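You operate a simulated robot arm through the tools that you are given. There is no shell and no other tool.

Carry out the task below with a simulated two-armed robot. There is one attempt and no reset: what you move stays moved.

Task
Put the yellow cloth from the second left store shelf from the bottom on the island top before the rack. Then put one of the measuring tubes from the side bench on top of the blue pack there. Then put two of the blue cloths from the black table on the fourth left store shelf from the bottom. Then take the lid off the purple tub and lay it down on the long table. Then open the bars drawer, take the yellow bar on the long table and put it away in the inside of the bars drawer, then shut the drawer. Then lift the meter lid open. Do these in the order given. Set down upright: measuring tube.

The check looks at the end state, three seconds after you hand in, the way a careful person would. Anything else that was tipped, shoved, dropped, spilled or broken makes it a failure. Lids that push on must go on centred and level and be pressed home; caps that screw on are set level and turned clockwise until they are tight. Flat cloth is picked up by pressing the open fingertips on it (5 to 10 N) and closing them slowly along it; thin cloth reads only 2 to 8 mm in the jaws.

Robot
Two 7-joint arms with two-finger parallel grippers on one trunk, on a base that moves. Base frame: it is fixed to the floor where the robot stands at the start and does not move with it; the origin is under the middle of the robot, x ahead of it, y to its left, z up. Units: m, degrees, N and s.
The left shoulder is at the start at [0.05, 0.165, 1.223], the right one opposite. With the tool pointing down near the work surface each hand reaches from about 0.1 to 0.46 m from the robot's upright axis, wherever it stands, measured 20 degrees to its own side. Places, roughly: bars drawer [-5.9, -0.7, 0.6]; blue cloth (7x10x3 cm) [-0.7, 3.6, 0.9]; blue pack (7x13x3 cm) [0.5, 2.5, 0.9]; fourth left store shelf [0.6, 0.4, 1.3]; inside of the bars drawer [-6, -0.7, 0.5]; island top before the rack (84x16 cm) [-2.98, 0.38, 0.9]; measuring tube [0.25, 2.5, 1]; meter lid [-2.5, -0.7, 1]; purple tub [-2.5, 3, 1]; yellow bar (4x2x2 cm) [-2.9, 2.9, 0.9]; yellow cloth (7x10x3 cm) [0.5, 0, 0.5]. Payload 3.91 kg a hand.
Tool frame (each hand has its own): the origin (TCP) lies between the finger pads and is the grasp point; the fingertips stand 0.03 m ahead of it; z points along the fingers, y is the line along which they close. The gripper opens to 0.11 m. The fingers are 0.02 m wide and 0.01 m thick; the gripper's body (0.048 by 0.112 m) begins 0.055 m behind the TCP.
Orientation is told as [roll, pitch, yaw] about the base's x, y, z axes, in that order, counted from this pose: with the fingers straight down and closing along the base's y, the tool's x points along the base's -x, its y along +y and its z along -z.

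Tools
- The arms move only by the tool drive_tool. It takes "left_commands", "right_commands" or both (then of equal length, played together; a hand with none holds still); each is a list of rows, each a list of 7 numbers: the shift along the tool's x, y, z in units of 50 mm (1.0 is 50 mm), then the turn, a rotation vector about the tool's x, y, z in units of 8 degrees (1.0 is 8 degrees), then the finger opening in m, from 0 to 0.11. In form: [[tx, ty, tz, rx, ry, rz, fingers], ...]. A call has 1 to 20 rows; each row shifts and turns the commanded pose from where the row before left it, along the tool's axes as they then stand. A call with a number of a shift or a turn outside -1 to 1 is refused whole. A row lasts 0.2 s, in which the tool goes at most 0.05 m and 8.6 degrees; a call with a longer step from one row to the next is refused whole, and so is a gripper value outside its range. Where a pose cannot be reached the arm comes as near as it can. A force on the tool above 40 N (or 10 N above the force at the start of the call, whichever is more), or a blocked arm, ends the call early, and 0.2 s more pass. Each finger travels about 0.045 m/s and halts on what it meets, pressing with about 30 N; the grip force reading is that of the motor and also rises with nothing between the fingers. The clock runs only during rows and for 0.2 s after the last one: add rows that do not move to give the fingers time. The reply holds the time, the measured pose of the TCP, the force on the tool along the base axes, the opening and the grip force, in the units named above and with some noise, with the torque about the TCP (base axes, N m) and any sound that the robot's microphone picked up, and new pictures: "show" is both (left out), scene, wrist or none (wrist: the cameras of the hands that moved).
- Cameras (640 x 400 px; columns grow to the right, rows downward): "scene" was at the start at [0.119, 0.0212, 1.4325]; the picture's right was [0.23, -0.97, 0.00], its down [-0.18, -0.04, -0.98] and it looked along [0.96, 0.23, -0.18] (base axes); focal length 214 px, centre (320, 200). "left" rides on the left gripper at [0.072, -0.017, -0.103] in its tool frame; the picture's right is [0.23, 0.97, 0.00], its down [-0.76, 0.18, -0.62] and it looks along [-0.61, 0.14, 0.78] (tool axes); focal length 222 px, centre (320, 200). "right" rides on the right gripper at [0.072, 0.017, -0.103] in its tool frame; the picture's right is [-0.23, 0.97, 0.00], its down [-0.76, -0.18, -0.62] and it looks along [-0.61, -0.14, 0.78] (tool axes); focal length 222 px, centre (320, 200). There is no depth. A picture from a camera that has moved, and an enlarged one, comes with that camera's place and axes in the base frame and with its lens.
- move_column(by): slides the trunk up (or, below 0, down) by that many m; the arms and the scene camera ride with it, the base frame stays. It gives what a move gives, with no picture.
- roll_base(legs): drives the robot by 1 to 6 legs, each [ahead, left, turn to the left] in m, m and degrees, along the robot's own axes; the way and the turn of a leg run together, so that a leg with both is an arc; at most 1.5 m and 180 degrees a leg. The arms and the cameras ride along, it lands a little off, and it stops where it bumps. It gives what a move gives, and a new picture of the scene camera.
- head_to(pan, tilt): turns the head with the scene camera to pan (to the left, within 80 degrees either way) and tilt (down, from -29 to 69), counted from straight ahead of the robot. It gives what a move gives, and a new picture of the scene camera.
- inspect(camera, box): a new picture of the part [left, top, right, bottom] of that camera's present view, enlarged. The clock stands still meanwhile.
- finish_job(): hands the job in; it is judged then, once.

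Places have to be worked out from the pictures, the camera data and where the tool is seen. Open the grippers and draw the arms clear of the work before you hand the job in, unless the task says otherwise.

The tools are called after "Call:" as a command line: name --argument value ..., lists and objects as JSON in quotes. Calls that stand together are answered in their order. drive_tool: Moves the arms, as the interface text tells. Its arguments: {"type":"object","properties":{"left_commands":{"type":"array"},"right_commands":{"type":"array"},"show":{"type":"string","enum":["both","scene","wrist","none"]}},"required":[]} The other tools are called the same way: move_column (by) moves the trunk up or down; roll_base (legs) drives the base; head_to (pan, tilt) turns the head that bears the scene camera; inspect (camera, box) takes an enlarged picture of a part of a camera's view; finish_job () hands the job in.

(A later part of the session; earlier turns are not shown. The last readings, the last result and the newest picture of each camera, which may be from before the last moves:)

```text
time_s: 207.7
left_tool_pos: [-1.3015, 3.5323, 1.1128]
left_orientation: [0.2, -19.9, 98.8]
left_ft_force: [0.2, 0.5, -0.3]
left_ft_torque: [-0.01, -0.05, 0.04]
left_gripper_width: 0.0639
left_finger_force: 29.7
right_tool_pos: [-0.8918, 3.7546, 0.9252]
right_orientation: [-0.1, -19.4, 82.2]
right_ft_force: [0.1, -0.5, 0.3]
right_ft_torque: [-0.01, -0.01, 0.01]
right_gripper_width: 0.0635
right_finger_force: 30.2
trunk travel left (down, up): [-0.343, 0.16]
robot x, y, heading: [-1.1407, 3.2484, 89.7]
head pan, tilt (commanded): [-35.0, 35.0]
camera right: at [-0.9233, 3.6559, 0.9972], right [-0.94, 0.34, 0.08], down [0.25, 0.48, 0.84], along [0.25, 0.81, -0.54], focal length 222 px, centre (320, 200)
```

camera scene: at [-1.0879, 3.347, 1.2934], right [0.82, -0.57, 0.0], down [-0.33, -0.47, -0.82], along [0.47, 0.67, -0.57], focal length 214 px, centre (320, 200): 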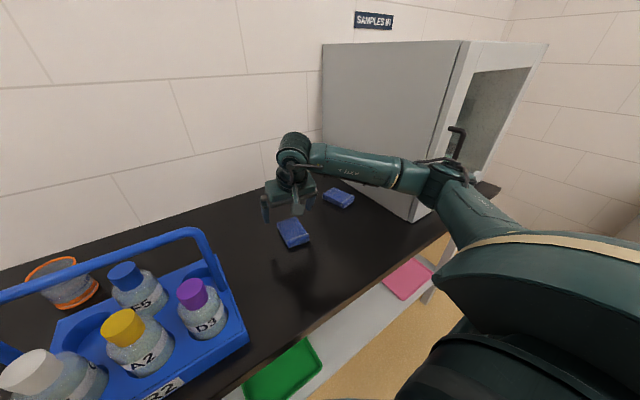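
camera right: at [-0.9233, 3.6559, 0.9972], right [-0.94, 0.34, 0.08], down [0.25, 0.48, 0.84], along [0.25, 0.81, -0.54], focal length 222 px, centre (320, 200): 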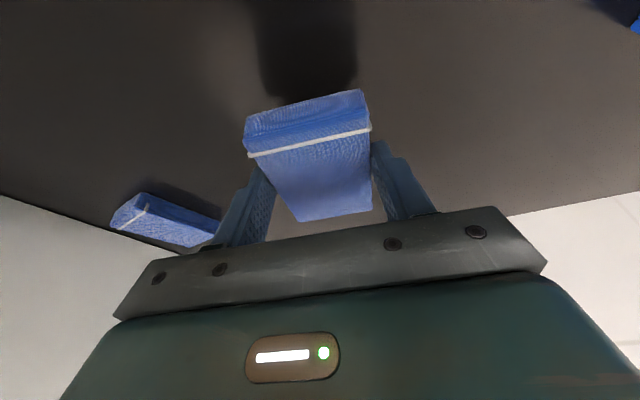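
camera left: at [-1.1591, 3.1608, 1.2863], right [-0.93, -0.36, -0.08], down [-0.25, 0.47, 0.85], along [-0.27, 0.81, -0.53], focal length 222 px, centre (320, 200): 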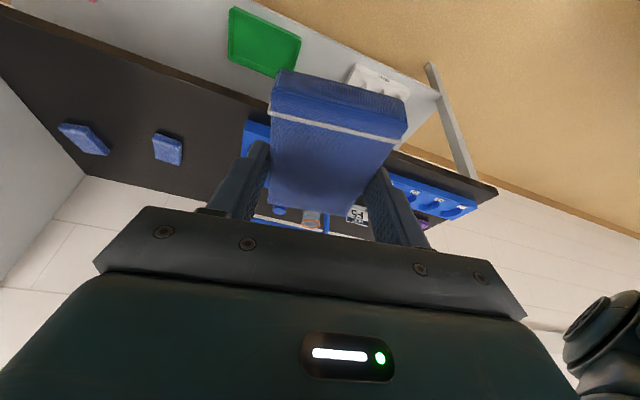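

Both cloths are held. I'll retract the right hand along the path it came, then back the base away.

Call:
drive_tool --right_commands '[[0, 0, -0.4, 0, 0, 0, 0.03], [0.37, 0.298, -0.725, 0, 0, 0, 0.03], [0.37, 0.298, -0.725, 0, 0, 0, 0.03], [0.37, 0.298, -0.725, 0, 0, 0, 0.03], [0.37, 0.15, -0.725, 0, 0, 0, 0.03], [0, 0, 0, 0, 0, 0, 0.03]]' --show "none"

Call:
roll_base --legs '[[-0.3, 0, 0], [-0.5, 0, 0]]'

Call:
head_to --pan 0 --tilt 40

```text
time_s: 209.1
left_tool_pos: [-1.301, 3.5323, 1.1133]
left_orientation: [0.1, -20.0, 98.8]
left_ft_force: [-0.3, -1.2, -0.3]
left_ft_torque: [0.02, 0.0, -0.01]
left_gripper_width: 0.0639
left_finger_force: 30.0
right_tool_pos: [-0.9556, 3.6395, 1.0545]
right_orientation: [0.0, -19.5, 82.1]
right_ft_force: [0.2, -0.4, -0.5]
right_ft_torque: [0.03, 0.01, -0.02]
right_gripper_width: 0.0638
right_finger_force: 30.4
trunk travel left (down, up): [-0.343, 0.16]
robot x, y, heading: [-1.1368, 3.2441, 89.8]
head pan, tilt (commanded): [-35.0, 35.0]
```

```text
time_s: 213.6
left_tool_pos: [-1.3005, 2.7426, 1.1142]
left_orientation: [0.1, -19.9, 99.2]
left_ft_force: [-0.1, 0.8, -0.1]
left_ft_torque: [0.01, 0.01, -0.01]
left_gripper_width: 0.0638
left_finger_force: 30.4
right_tool_pos: [-0.9584, 2.8523, 1.0546]
right_orientation: [0.0, -19.5, 82.8]
right_ft_force: [0.2, -0.1, -0.5]
right_ft_torque: [0.03, 0.02, 0.04]
right_gripper_width: 0.0636
right_finger_force: 30.0
trunk travel left (down, up): [-0.343, 0.16]
robot x, y, heading: [-1.1372, 2.4575, 90.2]
head pan, tilt (commanded): [-35.0, 35.0]
camera scene: at [-1.0859, 2.559, 1.2935], right [0.82, -0.57, 0.0], down [-0.33, -0.47, -0.82], along [0.46, 0.67, -0.57], focal length 214 px, centre (320, 200)
```

scene: 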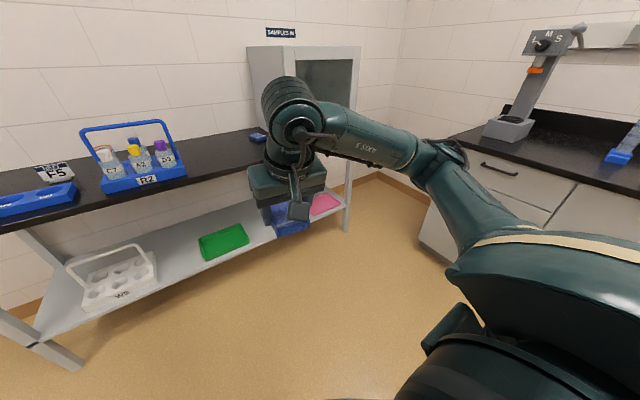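

```text
time_s: 214.6
left_tool_pos: [-1.3002, 2.7429, 1.1149]
left_orientation: [0.1, -20.0, 99.3]
left_ft_force: [0.4, 0.5, 0.5]
left_ft_torque: [0.01, 0.0, 0.01]
left_gripper_width: 0.064
left_finger_force: 30.1
right_tool_pos: [-0.9569, 2.8516, 1.0543]
right_orientation: [0.0, -19.5, 82.7]
right_ft_force: [-0.4, -0.3, -0.2]
right_ft_torque: [-0.03, 0.06, -0.01]
right_gripper_width: 0.0637
right_finger_force: 30.1
trunk travel left (down, up): [-0.343, 0.16]
robot x, y, heading: [-1.136, 2.4591, 90.4]
head pan, tilt (commanded): [0.0, 40.0]
camera scene: at [-1.1364, 2.5719, 1.2859], right [1.0, 0.01, 0.0], down [0.0, -0.64, -0.77], along [-0.01, 0.77, -0.64], focal length 214 px, centre (320, 200)
```

scene: 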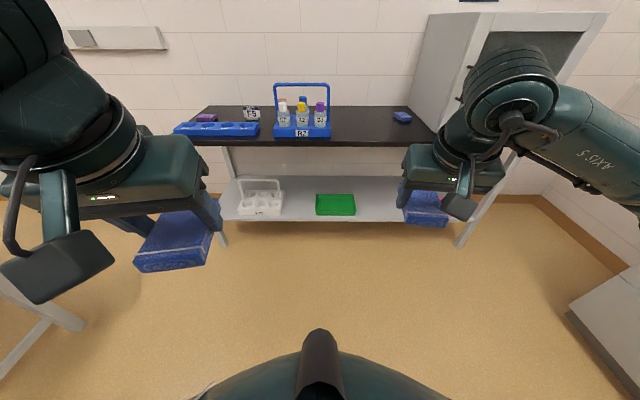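

Both cloths are secure. I'll turn right to face the store shelves and raise the trunk to the top on the way.

Call:
roll_base --legs '[[0, 0, -90.4], [0.55, 0, 0]]'

Call:
move_column --by 0.16

Call:
roll_base --legs '[[0, -1.4, 0]]'

```text
time_s: 221.7
left_tool_pos: [-0.2988, 2.5912, 1.1139]
left_orientation: [0.0, -20.1, 6.7]
left_ft_force: [-0.4, 0.6, -0.3]
left_ft_torque: [-0.01, -0.01, 0.0]
left_gripper_width: 0.0635
left_finger_force: 29.9
right_tool_pos: [-0.2045, 2.2425, 1.0538]
right_orientation: [0.0, -19.5, -10.0]
right_ft_force: [0.2, -0.7, -0.3]
right_ft_torque: [0.0, -0.01, 0.01]
right_gripper_width: 0.0636
right_finger_force: 30.3
trunk travel left (down, up): [-0.343, 0.16]
robot x, y, heading: [-0.5938, 2.438, -2.4]
head pan, tilt (commanded): [0.0, 40.0]
camera scene: at [-0.4774, 2.4337, 1.2858], right [-0.04, -1.0, 0.0], down [-0.64, 0.03, -0.77], along [0.77, -0.03, -0.64], focal length 214 px, centre (320, 200)
```

scene: 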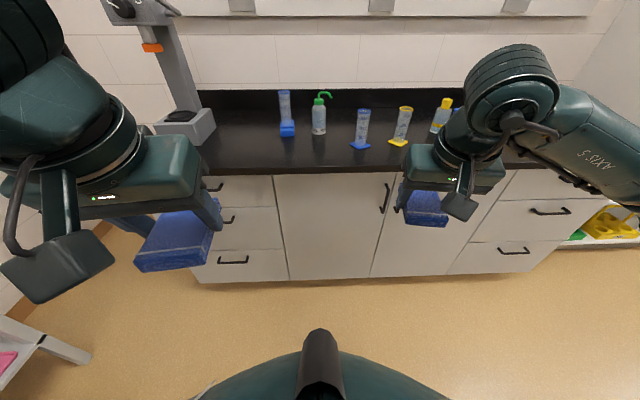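

```text
time_s: 223.5
left_tool_pos: [-0.2987, 2.5905, 1.2723]
left_orientation: [0.1, -20.1, 6.6]
left_ft_force: [0.7, -0.3, -0.3]
left_ft_torque: [0.01, -0.01, -0.01]
left_gripper_width: 0.0635
left_finger_force: 30.2
right_tool_pos: [-0.2052, 2.2415, 1.2131]
right_orientation: [0.0, -19.5, -10.1]
right_ft_force: [0.1, 0.4, -0.4]
right_ft_torque: [0.02, 0.03, 0.0]
right_gripper_width: 0.0637
right_finger_force: 30.0
trunk travel left (down, up): [-0.503, 0.0]
robot x, y, heading: [-0.588, 2.4401, -2.5]
head pan, tilt (commanded): [0.0, 40.0]
```

```text
time_s: 235.9
left_tool_pos: [-0.347, 1.2063, 1.2731]
left_orientation: [0.1, -19.9, 7.4]
left_ft_force: [0.0, -0.5, -0.3]
left_ft_torque: [-0.02, 0.01, -0.01]
left_gripper_width: 0.0636
left_finger_force: 30.0
right_tool_pos: [-0.2484, 0.8596, 1.2139]
right_orientation: [-0.1, -19.5, -9.2]
right_ft_force: [-0.2, -0.2, -0.7]
right_ft_torque: [0.01, 0.0, 0.01]
right_gripper_width: 0.0634
right_finger_force: 30.6
trunk travel left (down, up): [-0.503, 0.0]
robot x, y, heading: [-0.6399, 1.0457, -1.7]
head pan, tilt (commanded): [0.0, 40.0]
camera scene: at [-0.5241, 1.0473, 1.4454], right [-0.03, -1.0, 0.0], down [-0.64, 0.02, -0.77], along [0.77, -0.02, -0.64], focal length 214 px, centre (320, 200)
```

scene: 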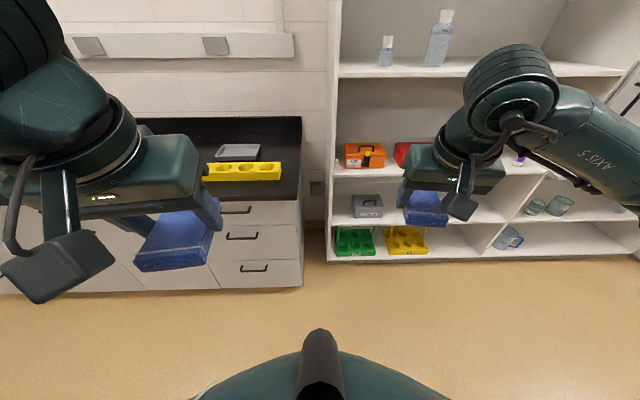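

Continuing sideways to y≈0.45 in front of the left store, then I'll look at shelf 4.

Call:
roll_base --legs '[[0.1, -0.6, 1.7]]'

Call:
head_to --pan 0 --tilt 12

```text
time_s: 241.7
left_tool_pos: [-0.2581, 0.61, 1.2736]
left_orientation: [0.1, -20.0, 9.6]
left_ft_force: [-0.8, -0.2, 0.2]
left_ft_torque: [0.01, 0.02, -0.04]
left_gripper_width: 0.0636
left_finger_force: 30.2
right_tool_pos: [-0.1465, 0.2675, 1.2144]
right_orientation: [0.0, -19.4, -7.2]
right_ft_force: [0.3, -0.4, 0.1]
right_ft_torque: [0.03, -0.02, -0.01]
right_gripper_width: 0.0638
right_finger_force: 30.2
trunk travel left (down, up): [-0.503, 0.0]
robot x, y, heading: [-0.5418, 0.4429, 0.5]
head pan, tilt (commanded): [0.0, 40.0]
camera scene: at [-0.4286, 0.4444, 1.4454], right [0.01, -1.0, 0.0], down [-0.64, -0.01, -0.77], along [0.77, 0.01, -0.64], focal length 214 px, centre (320, 200)
```

scene: 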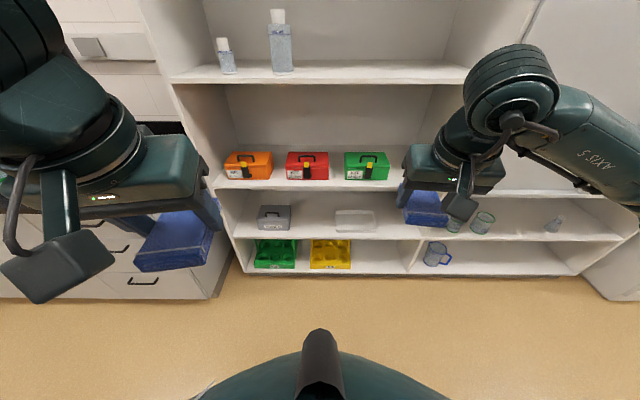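

```text
time_s: 242.6
left_tool_pos: [-0.257, 0.6097, 1.2729]
left_orientation: [0.0, -20.0, 9.6]
left_ft_force: [0.7, -0.5, 0.6]
left_ft_torque: [-0.03, 0.01, 0.01]
left_gripper_width: 0.0636
left_finger_force: 29.9
right_tool_pos: [-0.1464, 0.2666, 1.2133]
right_orientation: [0.0, -19.5, -7.2]
right_ft_force: [0.0, 0.1, -0.9]
right_ft_torque: [0.02, 0.01, 0.01]
right_gripper_width: 0.0638
right_finger_force: 29.5
trunk travel left (down, up): [-0.503, 0.0]
robot x, y, heading: [-0.5408, 0.4439, 0.4]
head pan, tilt (commanded): [0.0, 12.0]
camera scene: at [-0.4204, 0.4446, 1.4898], right [0.01, -1.0, 0.0], down [-0.21, 0.0, -0.98], along [0.98, 0.01, -0.21], focal length 214 px, centre (320, 200)
```

scene: 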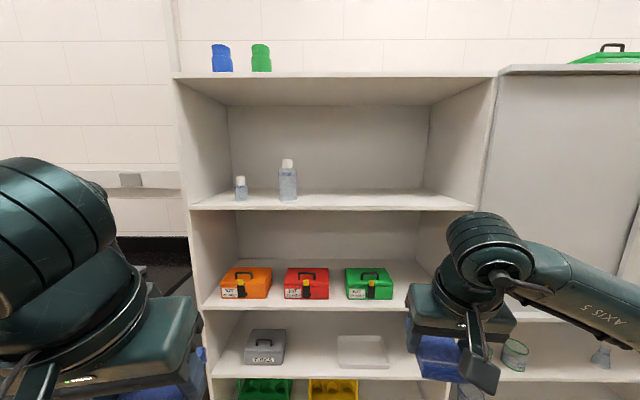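

Shelf 4's bay is open from z≈1.30 to 1.73, with bottles at y≈0.585 and 0.787. I'll raise both hands above shelf level here, then place the right-hand cloth first.

Call:
drive_tool --left_commands '[[-0.274, 0, -0.752, 0, 0, 0, 0.03], [-0.274, 0, -0.752, 0, 0, 0, 0.03], [-0.274, 0, -0.752, 0, 0, 0, 0.03], [0, 0, 0, 0, 0, 0, 0.03], [0, 0, 0, 0, 0, 0, 0.03]]' --right_commands '[[-0.259, 0, -0.731, 0, 0, 0, 0.03], [-0.259, 0, -0.731, 0, 0, 0, 0.03], [-0.259, 0, -0.731, 0, 0, 0, 0.03], [-0.259, 0, -0.731, 0, 0, 0, 0.03], [0, 0, 0, 0, 0, 0, 0.03]]' --show "both"

```text
time_s: 243.8
left_tool_pos: [-0.2577, 0.6111, 1.3952]
left_orientation: [0.2, -20.0, 9.4]
left_ft_force: [-0.3, -0.3, 0.4]
left_ft_torque: [-0.01, 0.0, 0.0]
left_gripper_width: 0.0637
left_finger_force: 29.8
right_tool_pos: [-0.1463, 0.2679, 1.371]
right_orientation: [0.0, -19.5, -7.3]
right_ft_force: [-0.3, -0.4, -0.1]
right_ft_torque: [-0.01, 0.0, -0.03]
right_gripper_width: 0.0635
right_finger_force: 30.7
trunk travel left (down, up): [-0.503, 0.0]
robot x, y, heading: [-0.5412, 0.445, 0.6]
head pan, tilt (commanded): [0.0, 12.0]
camera scene: at [-0.4203, 0.4442, 1.4898], right [0.01, -1.0, 0.0], down [-0.21, 0.0, -0.98], along [0.98, 0.01, -0.21], focal length 214 px, centre (320, 200)
camera right: at [-0.2474, 0.2978, 1.4421], right [0.33, 0.94, 0.08], down [0.48, -0.24, 0.84], along [0.81, -0.24, -0.54], focal length 222 px, centre (320, 200)
camera left: at [-0.3568, 0.576, 1.4675], right [-0.37, 0.93, -0.08], down [0.47, 0.26, 0.85], along [0.8, 0.28, -0.53], focal length 222 px, centre (320, 200)
```

scene: 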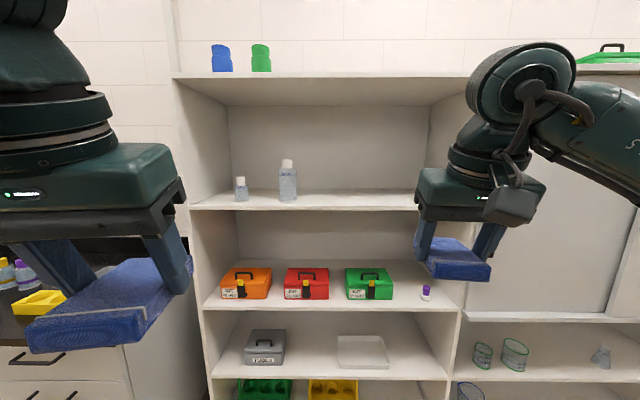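
right: 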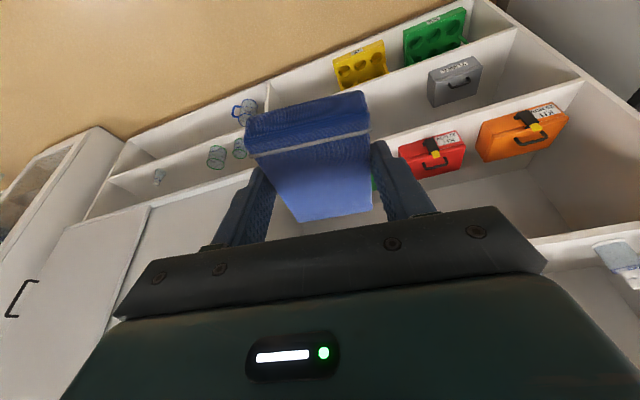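
left: 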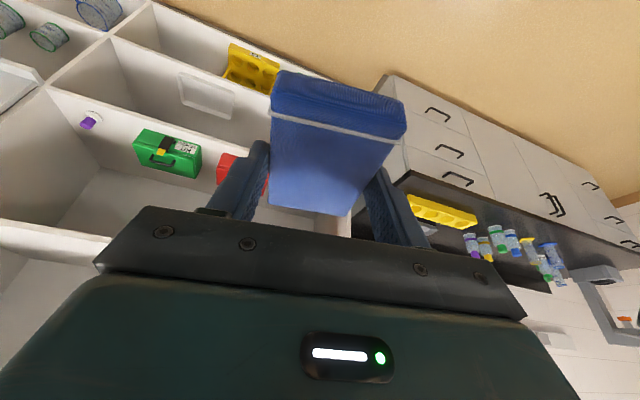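

Both cloths hang above shelf height. I'll drive forward 0.5 m and check clearance before going fully in.

Call:
roll_base --legs '[[0.48, 0, -0.5]]'

Call:
head_to --pan -40 --tilt 15

Call:
head_to --pan 35 --tilt 15

```text
time_s: 246.7
left_tool_pos: [0.2293, 0.6113, 1.3946]
left_orientation: [0.0, -20.0, 9.0]
left_ft_force: [-0.3, -0.5, 0.5]
left_ft_torque: [0.04, 0.02, 0.02]
left_gripper_width: 0.0636
left_finger_force: 29.9
right_tool_pos: [0.3373, 0.2675, 1.3688]
right_orientation: [0.1, -19.4, -7.6]
right_ft_force: [-0.4, -0.5, -0.3]
right_ft_torque: [0.04, 0.02, 0.0]
right_gripper_width: 0.0637
right_finger_force: 29.6
trunk travel left (down, up): [-0.503, 0.0]
robot x, y, heading: [-0.0584, 0.4445, 0.0]
head pan, tilt (commanded): [0.0, 12.0]
camera scene: at [0.0649, 0.4466, 1.4898], right [0.0, -1.0, 0.0], down [-0.21, 0.0, -0.98], along [0.98, 0.0, -0.21], focal length 214 px, centre (320, 200)
```

scene: 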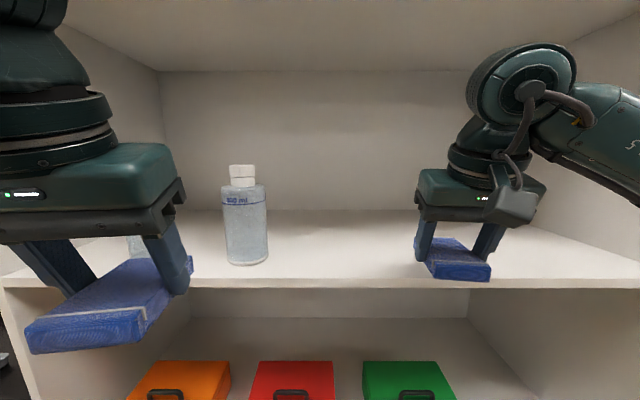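

```text
time_s: 247.7
left_tool_pos: [0.2269, 0.6111, 1.3944]
left_orientation: [0.2, -20.0, 9.0]
left_ft_force: [0.6, -0.5, -0.6]
left_ft_torque: [-0.02, 0.0, 0.0]
left_gripper_width: 0.0638
left_finger_force: 30.3
right_tool_pos: [0.3369, 0.2679, 1.3702]
right_orientation: [0.1, -19.5, -7.6]
right_ft_force: [-0.6, -0.6, -0.8]
right_ft_torque: [0.02, -0.01, -0.02]
right_gripper_width: 0.0635
right_finger_force: 29.9
trunk travel left (down, up): [-0.503, 0.0]
robot x, y, heading: [-0.0552, 0.4449, 0.1]
head pan, tilt (commanded): [-40.0, 15.0]
camera scene: at [0.0431, 0.3866, 1.485], right [-0.64, -0.77, 0.0], down [-0.2, 0.17, -0.97], along [0.74, -0.62, -0.26], focal length 214 px, centre (320, 200)
```

scene: 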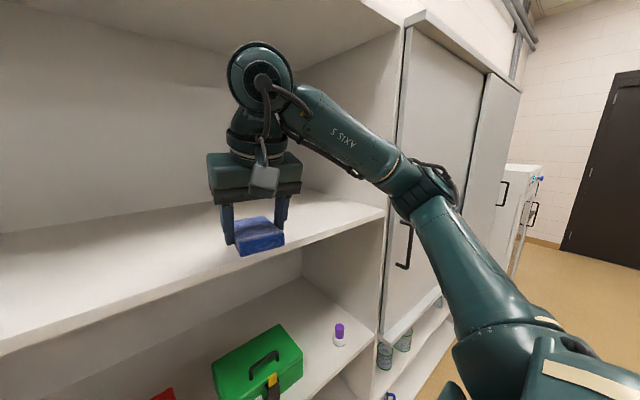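

```text
time_s: 249.2
left_tool_pos: [0.2282, 0.6118, 1.3956]
left_orientation: [0.1, -20.0, 9.0]
left_ft_force: [0.2, 0.6, -0.7]
left_ft_torque: [0.01, 0.02, -0.05]
left_gripper_width: 0.0636
left_finger_force: 29.8
right_tool_pos: [0.3381, 0.2677, 1.369]
right_orientation: [0.0, -19.5, -7.6]
right_ft_force: [-0.3, 0.7, 0.1]
right_ft_torque: [-0.01, 0.01, 0.04]
right_gripper_width: 0.0636
right_finger_force: 29.9
trunk travel left (down, up): [-0.503, 0.0]
robot x, y, heading: [-0.0535, 0.4476, 0.0]
head pan, tilt (commanded): [35.0, 15.0]
camera scene: at [0.0478, 0.5001, 1.4849], right [0.57, -0.82, 0.0], down [-0.21, -0.15, -0.97], along [0.79, 0.56, -0.26], focal length 214 px, centre (320, 200)
```

scene: 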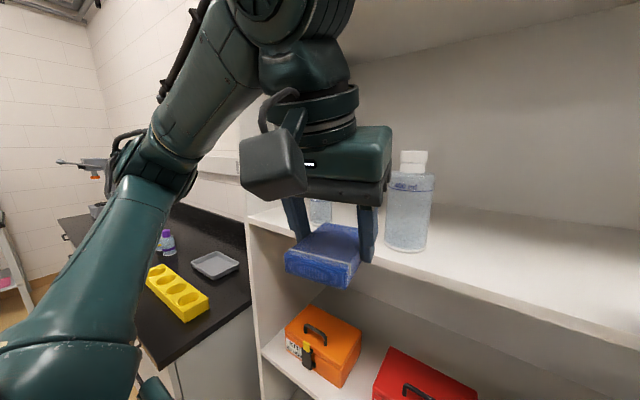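

Right elbow stays inside the open bay, fine. I'll shift the left hand 5 cm left so it stays between the bottles, then move the base in 0.1 m.

Call:
drive_tool --left_commands '[[0.3, 0.9, 0, 0, 0, 0, 0.03], [0.3, 0.1, 0, 0, 0, 0, 0.03]]' --show "none"

Call:
roll_base --legs '[[0.1, 0, 0]]'

Call:
head_to --pan -10 --tilt 20

```text
time_s: 249.8
left_tool_pos: [0.1916, 0.6548, 1.3843]
left_orientation: [0.3, -20.0, 9.0]
left_ft_force: [-0.4, 0.0, 0.6]
left_ft_torque: [0.04, 0.0, 0.01]
left_gripper_width: 0.0633
left_finger_force: 30.2
right_tool_pos: [0.3383, 0.2656, 1.3688]
right_orientation: [0.1, -19.5, -7.6]
right_ft_force: [-0.2, -0.1, -0.3]
right_ft_torque: [0.04, -0.01, -0.03]
right_gripper_width: 0.0639
right_finger_force: 29.8
trunk travel left (down, up): [-0.503, 0.0]
robot x, y, heading: [-0.0566, 0.4455, 0.4]
head pan, tilt (commanded): [35.0, 15.0]
```

```text
time_s: 251.0
left_tool_pos: [0.2923, 0.6565, 1.3845]
left_orientation: [0.1, -20.1, 8.9]
left_ft_force: [-0.4, -0.1, -0.4]
left_ft_torque: [-0.02, 0.0, 0.0]
left_gripper_width: 0.0637
left_finger_force: 29.6
right_tool_pos: [0.4358, 0.268, 1.3697]
right_orientation: [0.1, -19.5, -7.5]
right_ft_force: [0.5, -0.5, 0.2]
right_ft_torque: [0.01, 0.03, 0.02]
right_gripper_width: 0.0635
right_finger_force: 30.2
trunk travel left (down, up): [-0.503, 0.0]
robot x, y, heading: [0.0421, 0.4491, 0.0]
head pan, tilt (commanded): [35.0, 15.0]
camera scene: at [0.1472, 0.5003, 1.4849], right [0.57, -0.82, 0.0], down [-0.21, -0.15, -0.97], along [0.79, 0.56, -0.26], focal length 214 px, centre (320, 200)
```

scene: 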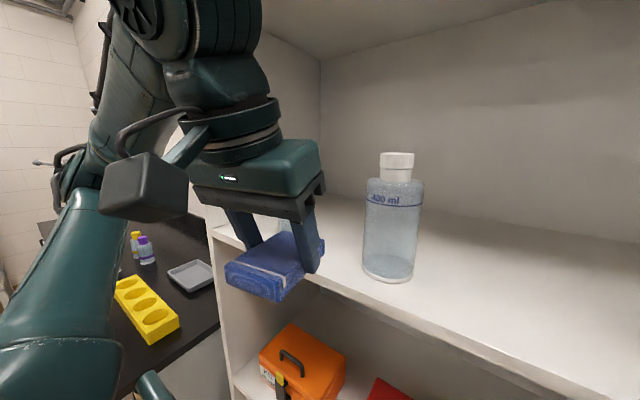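

```text
time_s: 252.1
left_tool_pos: [0.2914, 0.6547, 1.3858]
left_orientation: [0.1, -19.9, 8.9]
left_ft_force: [0.1, -0.5, 0.4]
left_ft_torque: [0.0, 0.0, 0.01]
left_gripper_width: 0.0638
left_finger_force: 30.0
right_tool_pos: [0.4367, 0.2669, 1.3702]
right_orientation: [0.0, -19.5, -7.5]
right_ft_force: [0.0, 0.7, 0.0]
right_ft_torque: [-0.01, 0.01, -0.01]
right_gripper_width: 0.0637
right_finger_force: 29.4
trunk travel left (down, up): [-0.503, 0.0]
robot x, y, heading: [0.0428, 0.4478, 0.3]
head pan, tilt (commanded): [-10.0, 20.0]
camera scene: at [0.1621, 0.4306, 1.4768], right [-0.17, -0.99, 0.0], down [-0.34, 0.06, -0.94], along [0.93, -0.16, -0.34], focal length 214 px, centre (320, 200)
```

scene: 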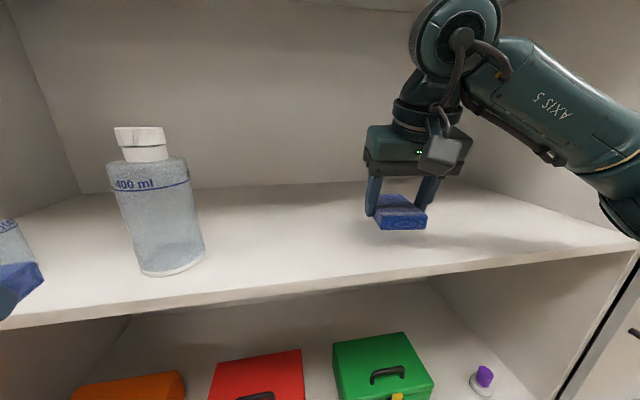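

The right-hand cloth is over shelf 4 at x≈0.447. I'll lower it 28 mm, then in small steps to contact.

Call:
drive_tool --right_commands '[[0.094, 0, 0.264, 0, 0, 0, 0.03], [0.094, 0, 0.264, 0, 0, 0, 0.03], [0, 0, 0, 0, 0, 0, 0.03]]' --show "none"

Call:
drive_tool --right_commands '[[0.0134, 0, 0.0377, 0, 0, 0, 0.03], [0, 0, 0, 0, 0, 0, 0.03]]' --show "none"

Call:
drive_tool --right_commands '[[0.0134, 0, 0.0377, 0, 0, 0, 0.03], [0, 0, 0, 0, 0, 0, 0.03]]' --show "none"

Call:
drive_tool --right_commands '[[0.0134, 0, 0.0377, 0, 0, 0, 0.03], [0, 0, 0, 0, 0, 0, 0.03]]' --show "wrist"

```text
time_s: 252.9
left_tool_pos: [0.2911, 0.6566, 1.3845]
left_orientation: [0.1, -19.9, 9.0]
left_ft_force: [-0.1, -0.3, -0.4]
left_ft_torque: [0.02, -0.02, -0.01]
left_gripper_width: 0.0635
left_finger_force: 29.8
right_tool_pos: [0.4363, 0.2675, 1.342]
right_orientation: [0.0, -19.5, -7.8]
right_ft_force: [-0.5, -0.4, -1.0]
right_ft_torque: [0.01, 0.04, 0.02]
right_gripper_width: 0.0637
right_finger_force: 30.3
trunk travel left (down, up): [-0.503, 0.0]
robot x, y, heading: [0.0402, 0.4469, 0.1]
head pan, tilt (commanded): [-10.0, 20.0]
```

```text
time_s: 253.5
left_tool_pos: [0.2914, 0.6576, 1.3853]
left_orientation: [0.2, -20.0, 8.9]
left_ft_force: [0.1, 0.3, 0.2]
left_ft_torque: [0.0, 0.0, 0.05]
left_gripper_width: 0.0637
left_finger_force: 29.9
right_tool_pos: [0.4362, 0.2672, 1.3405]
right_orientation: [0.0, -19.5, -7.5]
right_ft_force: [0.2, 1.1, -0.6]
right_ft_torque: [0.0, 0.01, -0.01]
right_gripper_width: 0.0636
right_finger_force: 30.1
trunk travel left (down, up): [-0.503, 0.0]
robot x, y, heading: [0.0416, 0.4457, 0.2]
head pan, tilt (commanded): [-10.0, 20.0]
```

```text
time_s: 254.1
left_tool_pos: [0.2909, 0.6567, 1.3848]
left_orientation: [0.0, -20.0, 9.1]
left_ft_force: [-0.3, 0.4, 0.7]
left_ft_torque: [0.0, 0.04, -0.01]
left_gripper_width: 0.0636
left_finger_force: 30.1
right_tool_pos: [0.4369, 0.2679, 1.3383]
right_orientation: [0.1, -19.5, -7.8]
right_ft_force: [0.0, 0.3, -0.4]
right_ft_torque: [0.03, -0.01, 0.02]
right_gripper_width: 0.0638
right_finger_force: 30.0
trunk travel left (down, up): [-0.503, 0.0]
robot x, y, heading: [0.0433, 0.4453, -0.1]
head pan, tilt (commanded): [-10.0, 20.0]
```

```text
time_s: 254.7
left_tool_pos: [0.2915, 0.6563, 1.3857]
left_orientation: [0.1, -20.0, 9.0]
left_ft_force: [0.8, -0.5, -0.6]
left_ft_torque: [-0.01, 0.01, -0.01]
left_gripper_width: 0.0639
left_finger_force: 30.0
right_tool_pos: [0.4374, 0.2666, 1.3369]
right_orientation: [0.0, -19.5, -7.6]
right_ft_force: [0.1, -0.7, -0.5]
right_ft_torque: [-0.02, 0.03, 0.01]
right_gripper_width: 0.0636
right_finger_force: 30.6
trunk travel left (down, up): [-0.503, 0.0]
robot x, y, heading: [0.0425, 0.4451, 0.3]
head pan, tilt (commanded): [-10.0, 20.0]
camera right: at [0.3353, 0.2991, 1.4079], right [0.34, 0.94, 0.08], down [0.48, -0.24, 0.84], along [0.81, -0.25, -0.53], focal length 222 px, centre (320, 200)
```

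right: 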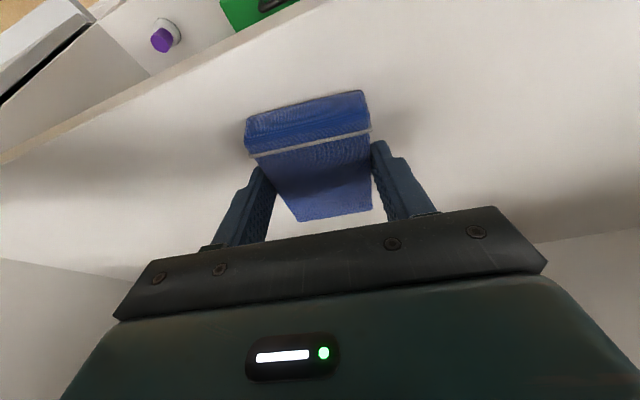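

Nearly down; two more 2 mm steps.

Call:
drive_tool --right_commands '[[0.0134, 0, 0.0377, 0, 0, 0, 0.03], [0, 0, 0, 0, 0, 0, 0.03]]' --show "none"

Call:
drive_tool --right_commands '[[0.0134, 0, 0.0377, 0, 0, 0, 0.03], [0, 0, 0, 0, 0, 0, 0.03]]' --show "none"

```text
time_s: 255.3
left_tool_pos: [0.2907, 0.6552, 1.3846]
left_orientation: [0.2, -20.1, 9.0]
left_ft_force: [0.1, -0.5, 0.2]
left_ft_torque: [0.02, -0.03, 0.01]
left_gripper_width: 0.0636
left_finger_force: 29.7
right_tool_pos: [0.4372, 0.2675, 1.3345]
right_orientation: [0.1, -19.6, -7.7]
right_ft_force: [1.0, 0.5, 2.1]
right_ft_torque: [-0.02, 0.0, 0.0]
right_gripper_width: 0.0641
right_finger_force: 29.9
trunk travel left (down, up): [-0.503, 0.0]
robot x, y, heading: [0.0481, 0.4453, 0.4]
head pan, tilt (commanded): [-10.0, 20.0]
```

```text
time_s: 255.9
left_tool_pos: [0.2899, 0.6567, 1.3848]
left_orientation: [0.1, -20.1, 9.0]
left_ft_force: [-0.5, -0.3, -0.5]
left_ft_torque: [0.01, -0.03, 0.0]
left_gripper_width: 0.0639
left_finger_force: 30.5
right_tool_pos: [0.436, 0.2667, 1.3343]
right_orientation: [0.1, -19.9, -7.8]
right_ft_force: [3.7, -2.2, 19.1]
right_ft_torque: [-0.22, 0.05, 0.01]
right_gripper_width: 0.0638
right_finger_force: 29.7
trunk travel left (down, up): [-0.503, 0.0]
robot x, y, heading: [0.0443, 0.4461, 0.2]
head pan, tilt (commanded): [-10.0, 20.0]
```

Contact: the cloth is on the shelf. I'll relax slightly, open, and lift the right hand clear.

Call:
drive_tool --right_commands '[[-0.012, 0, -0.034, 0, 0, 0, 0.05], [0, 0, 0, 0, 0, 0, 0.08], [0, 0, 0, 0, 0, 0, 0.1], [0, 0, 0, 0, 0, 0, 0.1], [-0.067, 0, -0.189, 0, 0, 0, 0.1], [-0.134, 0, -0.377, 0, 0, 0, 0.1], [-0.267, 0, -0.754, 0, 0, 0, 0.1], [0, 0, 0, 0, 0, 0, 0.1]]' --show "both"

```text
time_s: 257.7
left_tool_pos: [0.2904, 0.6555, 1.3854]
left_orientation: [0.0, -20.0, 9.0]
left_ft_force: [-0.4, 0.1, -0.1]
left_ft_torque: [-0.02, 0.02, -0.03]
left_gripper_width: 0.0638
left_finger_force: 29.3
right_tool_pos: [0.4387, 0.2669, 1.4034]
right_orientation: [0.0, -19.5, -7.7]
right_ft_force: [-0.1, -0.7, -0.1]
right_ft_torque: [0.02, 0.0, 0.01]
right_gripper_width: 0.1001
right_finger_force: 0.0
trunk travel left (down, up): [-0.503, 0.0]
robot x, y, heading: [0.039, 0.4467, -0.1]
head pan, tilt (commanded): [-10.0, 20.0]
camera scene: at [0.1626, 0.4301, 1.4767], right [-0.17, -0.99, 0.0], down [-0.34, 0.06, -0.94], along [0.93, -0.16, -0.34], focal length 214 px, centre (320, 200)
camera right: at [0.3373, 0.2983, 1.4766], right [0.34, 0.94, 0.08], down [0.48, -0.24, 0.84], along [0.81, -0.25, -0.53], focal length 222 px, centre (320, 200)
```

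scene: 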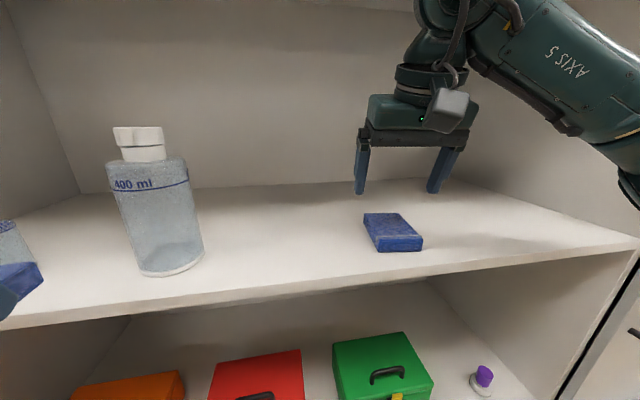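
right: 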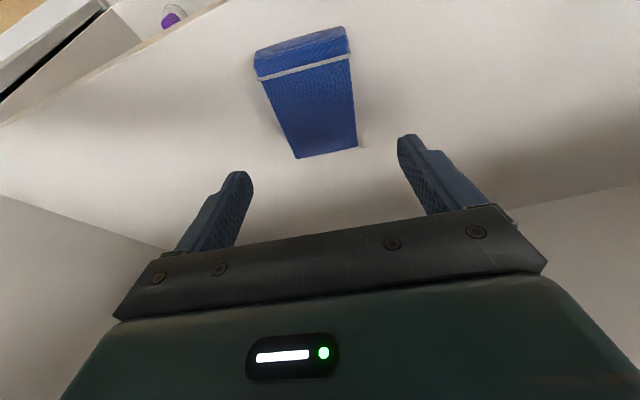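

The first blue cloth lies on shelf 4 at ≈(0.45, 0.267). I'll back out, tuck the right arm, and bring the left hand over to place the second cloth at y≈0.42.

Call:
roll_base --legs '[[-0.3, 0, 0]]'

Call:
drive_tool --left_commands '[[0, -0.9, 0, 0, 0, 0, 0.03], [-0.4, -0.3, 0.15, 0, 0, 0, 0.03], [0, 0, 0, 0, 0, 0, 0.03], [0, 0, 0, 0, 0, 0, 0.03], [0, 0, 0, 0, 0, 0, 0.03], [0, 0, 0, 0, 0, 0, 0.03], [0, 0, 0, 0, 0, 0, 0.03], [0, 0, 0, 0, 0, 0, 0.03]]' --right_commands '[[0, 0, 0, 0, 1, 0, 0.06], [0, 0, 0, 0, 1, 0, 0.05], [0, 0, 0, 0, 0.44, 0, 0.05], [0, 0, 0, 0, 0, -0.95, 0.05], [0.7, -0.6, 0, 0, 0, 0, 0.05], [0.7, -0.6, 0, 0, 0, 0, 0.05], [0.7, -0.5, 0, 0, 0, 0, 0.05], [0.7, 0, 0, 0, 0, 0, 0.05]]' --show "none"

Call:
roll_base --legs '[[0, -0.18, 0]]'

```text
time_s: 259.7
left_tool_pos: [-0.0122, 0.6567, 1.3835]
left_orientation: [0.2, -20.0, 9.1]
left_ft_force: [0.2, 0.4, -0.8]
left_ft_torque: [0.02, -0.02, 0.02]
left_gripper_width: 0.0638
left_finger_force: 29.8
right_tool_pos: [0.1354, 0.2662, 1.4033]
right_orientation: [0.0, -19.4, -7.5]
right_ft_force: [-0.2, 0.1, 0.3]
right_ft_torque: [0.04, 0.02, 0.01]
right_gripper_width: 0.1001
right_finger_force: 0.0
trunk travel left (down, up): [-0.503, 0.0]
robot x, y, heading: [-0.2652, 0.4434, 0.0]
head pan, tilt (commanded): [-10.0, 20.0]
camera scene: at [-0.1408, 0.4301, 1.4768], right [-0.17, -0.99, 0.0], down [-0.34, 0.06, -0.94], along [0.93, -0.16, -0.34], focal length 214 px, centre (320, 200)
```

scene: 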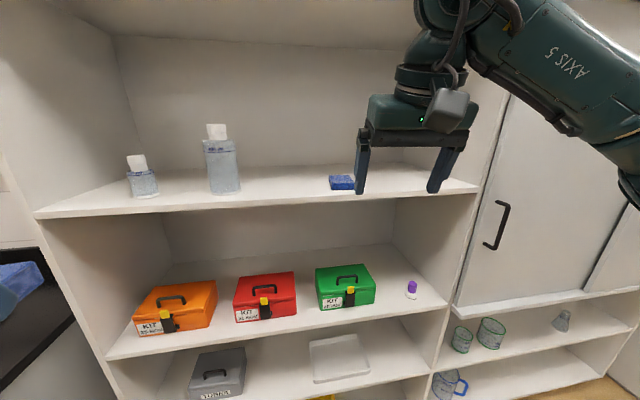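

```text
time_s: 261.5
left_tool_pos: [0.0171, 0.6, 1.3849]
left_orientation: [0.1, -20.1, 9.0]
left_ft_force: [0.3, -0.2, -0.1]
left_ft_torque: [-0.01, 0.0, -0.02]
left_gripper_width: 0.0635
left_finger_force: 29.6
right_tool_pos: [-0.004, 0.1829, 1.4042]
right_orientation: [-0.1, -0.1, 0.0]
right_ft_force: [0.4, -0.6, -0.2]
right_ft_torque: [-0.03, -0.05, 0.03]
right_gripper_width: 0.0501
right_finger_force: 0.1
trunk travel left (down, up): [-0.503, 0.0]
robot x, y, heading: [-0.2597, 0.4436, 0.2]
head pan, tilt (commanded): [-10.0, 20.0]
```

```text
time_s: 263.7
left_tool_pos: [0.0174, 0.4208, 1.3829]
left_orientation: [0.1, -19.9, 9.2]
left_ft_force: [1.2, -0.6, -1.1]
left_ft_torque: [-0.06, 0.0, -0.01]
left_gripper_width: 0.0636
left_finger_force: 30.0
right_tool_pos: [-0.002, 0.0052, 1.4056]
right_orientation: [0.0, -0.1, 0.0]
right_ft_force: [0.3, 0.2, 0.4]
right_ft_torque: [-0.01, -0.02, -0.01]
right_gripper_width: 0.0501
right_finger_force: 0.1
trunk travel left (down, up): [-0.503, 0.0]
robot x, y, heading: [-0.2569, 0.2665, 0.3]
head pan, tilt (commanded): [-10.0, 20.0]
camera scene: at [-0.1397, 0.2521, 1.4768], right [-0.17, -0.99, 0.0], down [-0.34, 0.06, -0.94], along [0.93, -0.16, -0.34], focal length 214 px, centre (320, 200)
```

scene: 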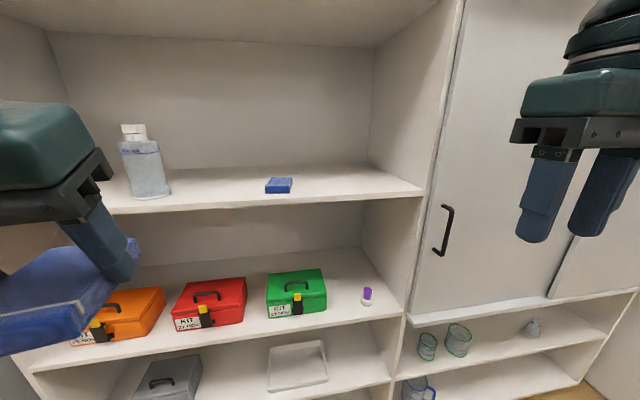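

Left hand is now at y≈0.42. I'll extend it 11 cm and drive in 0.3 m.

Call:
drive_tool --left_commands '[[-0.689, -0.1, 0.251, 0, 0, 0, 0.03], [-0.689, -0.1, 0.251, 0, 0, 0, 0.03], [-0.689, -0.1, 0.251, 0, 0, 0, 0.03], [0, 0, 0, 0, 0, 0, 0.03]]' --show "none"

Call:
roll_base --legs '[[0.2, 0, 0], [0.1, 0, 0]]'

Call:
head_to --pan 15 --tilt 20

```text
time_s: 264.7
left_tool_pos: [0.1301, 0.4259, 1.3828]
left_orientation: [0.1, -20.2, 9.1]
left_ft_force: [-0.9, -0.8, -0.1]
left_ft_torque: [0.01, -0.06, 0.0]
left_gripper_width: 0.0636
left_finger_force: 29.8
right_tool_pos: [-0.0034, 0.0067, 1.4057]
right_orientation: [0.1, 0.0, 0.1]
right_ft_force: [-0.3, -0.6, -0.3]
right_ft_torque: [0.01, 0.0, 0.02]
right_gripper_width: 0.0503
right_finger_force: 0.1
trunk travel left (down, up): [-0.503, 0.0]
robot x, y, heading: [-0.2604, 0.2698, 0.3]
head pan, tilt (commanded): [-10.0, 20.0]
```

```text
time_s: 267.1
left_tool_pos: [0.4282, 0.4275, 1.3828]
left_orientation: [0.1, -20.0, 9.1]
left_ft_force: [0.0, -0.6, -0.8]
left_ft_torque: [0.02, 0.01, -0.04]
left_gripper_width: 0.0635
left_finger_force: 29.9
right_tool_pos: [0.2969, 0.0076, 1.4045]
right_orientation: [0.0, 0.0, 0.1]
right_ft_force: [-0.2, -0.2, 0.9]
right_ft_torque: [-0.03, -0.02, 0.01]
right_gripper_width: 0.0501
right_finger_force: 0.0
trunk travel left (down, up): [-0.503, 0.0]
robot x, y, heading: [0.0385, 0.2671, 0.1]
head pan, tilt (commanded): [-10.0, 20.0]
camera scene: at [0.1592, 0.2535, 1.4768], right [-0.17, -0.99, 0.0], down [-0.34, 0.06, -0.94], along [0.93, -0.16, -0.34], focal length 214 px, centre (320, 200)
```

scene: 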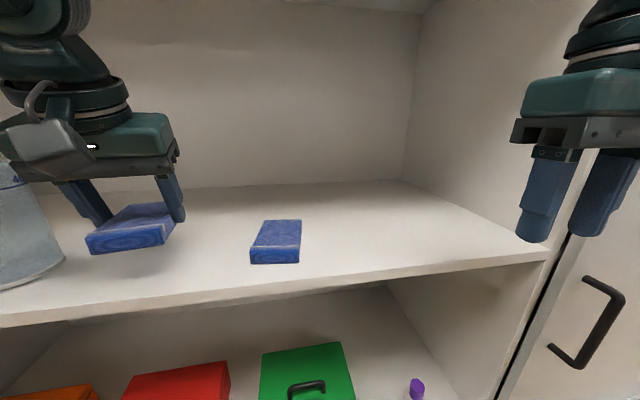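

```text
time_s: 268.0
left_tool_pos: [0.4286, 0.4258, 1.3844]
left_orientation: [0.0, -20.1, 9.1]
left_ft_force: [0.1, 0.4, 1.0]
left_ft_torque: [0.0, 0.0, 0.02]
left_gripper_width: 0.0635
left_finger_force: 29.8
right_tool_pos: [0.2963, 0.0071, 1.406]
right_orientation: [0.1, 0.0, 0.1]
right_ft_force: [0.2, 0.1, 0.0]
right_ft_torque: [0.02, 0.02, -0.02]
right_gripper_width: 0.0501
right_finger_force: 0.2
trunk travel left (down, up): [-0.503, 0.0]
robot x, y, heading: [0.0415, 0.2667, 0.3]
head pan, tilt (commanded): [15.0, 20.0]
camera scene: at [0.1571, 0.2937, 1.4768], right [0.26, -0.97, 0.0], down [-0.33, -0.09, -0.94], along [0.91, 0.25, -0.34], focal length 214 px, centre (320, 200)
```

scene: 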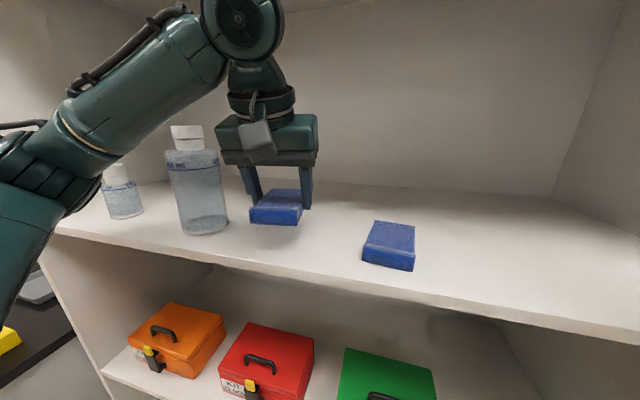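

The second cloth is over a free spot (y≈0.426). I'll lower it to the shelf.

Call:
drive_tool --left_commands '[[0.1436, 0, 0.395, 0, 0, 0, 0.03], [0.1436, 0, 0.395, 0, 0, 0, 0.03], [0, 0, 0, 0, 0, 0, 0.03]]' --show "none"

Call:
drive_tool --left_commands '[[0.0137, 0, 0.0376, 0, 0, 0, 0.03], [0.0137, 0, 0.0376, 0, 0, 0, 0.03], [0, 0, 0, 0, 0, 0, 0.03]]' --show "none"

Call:
drive_tool --left_commands '[[0.0137, 0, 0.0376, 0, 0, 0, 0.03], [0, 0, 0, 0, 0, 0, 0.03]]' --show "none"

```text
time_s: 268.8
left_tool_pos: [0.4288, 0.4257, 1.3405]
left_orientation: [0.1, -20.0, 9.2]
left_ft_force: [-0.4, -0.2, -0.4]
left_ft_torque: [0.0, 0.01, -0.02]
left_gripper_width: 0.064
left_finger_force: 30.5
right_tool_pos: [0.2971, 0.0064, 1.4055]
right_orientation: [0.0, -0.1, 0.1]
right_ft_force: [-1.2, 0.7, 0.2]
right_ft_torque: [0.01, -0.02, 0.02]
right_gripper_width: 0.0498
right_finger_force: 0.0
trunk travel left (down, up): [-0.503, 0.0]
robot x, y, heading: [0.0419, 0.2672, 0.3]
head pan, tilt (commanded): [15.0, 20.0]
```

```text
time_s: 269.6
left_tool_pos: [0.4289, 0.4262, 1.3365]
left_orientation: [0.1, -20.2, 9.1]
left_ft_force: [-0.1, 0.4, 0.2]
left_ft_torque: [0.03, 0.01, -0.02]
left_gripper_width: 0.0636
left_finger_force: 30.1
right_tool_pos: [0.2961, 0.0065, 1.4054]
right_orientation: [-0.1, 0.0, 0.2]
right_ft_force: [0.3, 0.0, 0.0]
right_ft_torque: [-0.04, 0.04, 0.03]
right_gripper_width: 0.0498
right_finger_force: 0.1
trunk travel left (down, up): [-0.503, 0.0]
robot x, y, heading: [0.0391, 0.2686, 0.2]
head pan, tilt (commanded): [15.0, 20.0]
```

```text
time_s: 270.2
left_tool_pos: [0.4284, 0.4273, 1.3353]
left_orientation: [0.1, -20.0, 9.1]
left_ft_force: [0.0, -0.4, -0.1]
left_ft_torque: [-0.03, -0.03, -0.01]
left_gripper_width: 0.0636
left_finger_force: 29.7
right_tool_pos: [0.2969, 0.0061, 1.4052]
right_orientation: [0.0, 0.1, 0.1]
right_ft_force: [0.2, -0.4, -0.4]
right_ft_torque: [-0.02, -0.01, 0.04]
right_gripper_width: 0.0501
right_finger_force: 0.0
trunk travel left (down, up): [-0.503, 0.0]
robot x, y, heading: [0.0375, 0.2691, 0.2]
head pan, tilt (commanded): [15.0, 20.0]
```

One more step to contact.

Call:
drive_tool --left_commands '[[0.0137, 0, 0.0376, 0, 0, 0, 0.03], [0, 0, 0, 0, 0, 0, 0.03]]' --show "none"

Call:
drive_tool --left_commands '[[0.007, 0, 0.019, 0, 0, 0, 0.03], [0, 0, 0, 0, 0, 0, 0.03]]' --show "none"

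```text
time_s: 270.8
left_tool_pos: [0.4277, 0.4265, 1.3342]
left_orientation: [0.0, -20.1, 9.2]
left_ft_force: [1.7, 0.0, 9.4]
left_ft_torque: [-0.08, 0.39, 0.0]
left_gripper_width: 0.0638
left_finger_force: 29.5
right_tool_pos: [0.2961, 0.0069, 1.4043]
right_orientation: [-0.1, 0.0, 0.1]
right_ft_force: [0.0, -0.6, 0.7]
right_ft_torque: [0.01, 0.03, 0.01]
right_gripper_width: 0.0502
right_finger_force: 0.1
trunk travel left (down, up): [-0.503, 0.0]
robot x, y, heading: [0.0414, 0.2643, 0.2]
head pan, tilt (commanded): [15.0, 20.0]
```

```text
time_s: 271.4
left_tool_pos: [0.4279, 0.426, 1.3334]
left_orientation: [-0.1, -20.4, 9.3]
left_ft_force: [3.9, 2.1, 24.4]
left_ft_torque: [0.15, 0.15, -0.01]
left_gripper_width: 0.0637
left_finger_force: 30.0
right_tool_pos: [0.2954, 0.0067, 1.4053]
right_orientation: [0.0, -0.2, 0.1]
right_ft_force: [-0.2, 0.6, -0.5]
right_ft_torque: [0.01, -0.04, -0.02]
right_gripper_width: 0.0502
right_finger_force: 0.1
trunk travel left (down, up): [-0.503, 0.0]
robot x, y, heading: [0.0384, 0.2719, 0.2]
head pan, tilt (commanded): [15.0, 20.0]
```

The cloth is down. I'll relax, open, and lift the left hand away.

Call:
drive_tool --left_commands '[[-0.014, 0, -0.04, 0, 0, 0, 0.05], [0, 0, 0, 0, 0, 0, 0.08], [0, 0, 0, 0, 0, 0, 0.095], [0, 0, 0, 0, 0, 0, 0.095], [-0.068, 0, -0.188, 0, 0, 0, 0.095], [-0.137, 0, -0.376, 0, 0, 0, 0.095], [-0.274, 0, -0.752, 0, 0, 0, 0.095], [0, 0, 0, 0, 0, 0, 0.095]]' --show "both"

```text
time_s: 273.2
left_tool_pos: [0.4302, 0.4272, 1.4055]
left_orientation: [0.1, -20.0, 9.1]
left_ft_force: [0.0, -0.4, -0.1]
left_ft_torque: [-0.01, -0.03, -0.01]
left_gripper_width: 0.0952
left_finger_force: 0.0
right_tool_pos: [0.2961, 0.007, 1.4053]
right_orientation: [0.0, 0.0, 0.1]
right_ft_force: [0.2, 0.1, 0.6]
right_ft_torque: [-0.02, 0.01, 0.03]
right_gripper_width: 0.05
right_finger_force: 0.1
trunk travel left (down, up): [-0.503, 0.0]
robot x, y, heading: [0.0357, 0.2669, 0.3]
head pan, tilt (commanded): [15.0, 20.0]
camera scene: at [0.1577, 0.2942, 1.4767], right [0.26, -0.96, 0.0], down [-0.33, -0.09, -0.94], along [0.91, 0.25, -0.34], focal length 214 px, centre (320, 200)
camera left: at [0.3304, 0.3934, 1.4785], right [-0.37, 0.93, -0.08], down [0.47, 0.25, 0.85], along [0.8, 0.27, -0.53], focal length 222 px, centre (320, 200)
```

scene: 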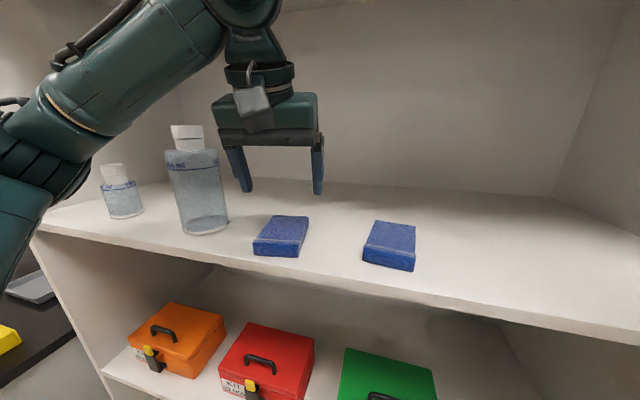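
left: 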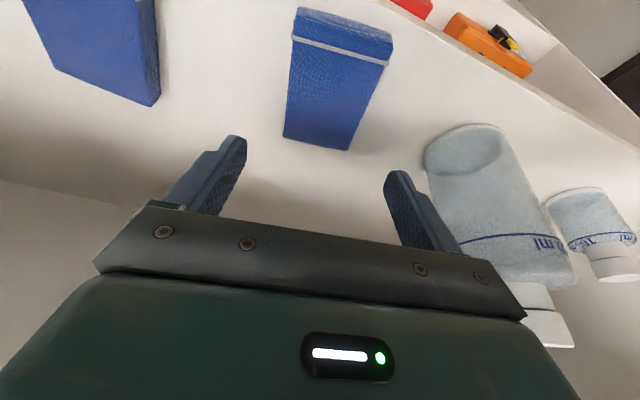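

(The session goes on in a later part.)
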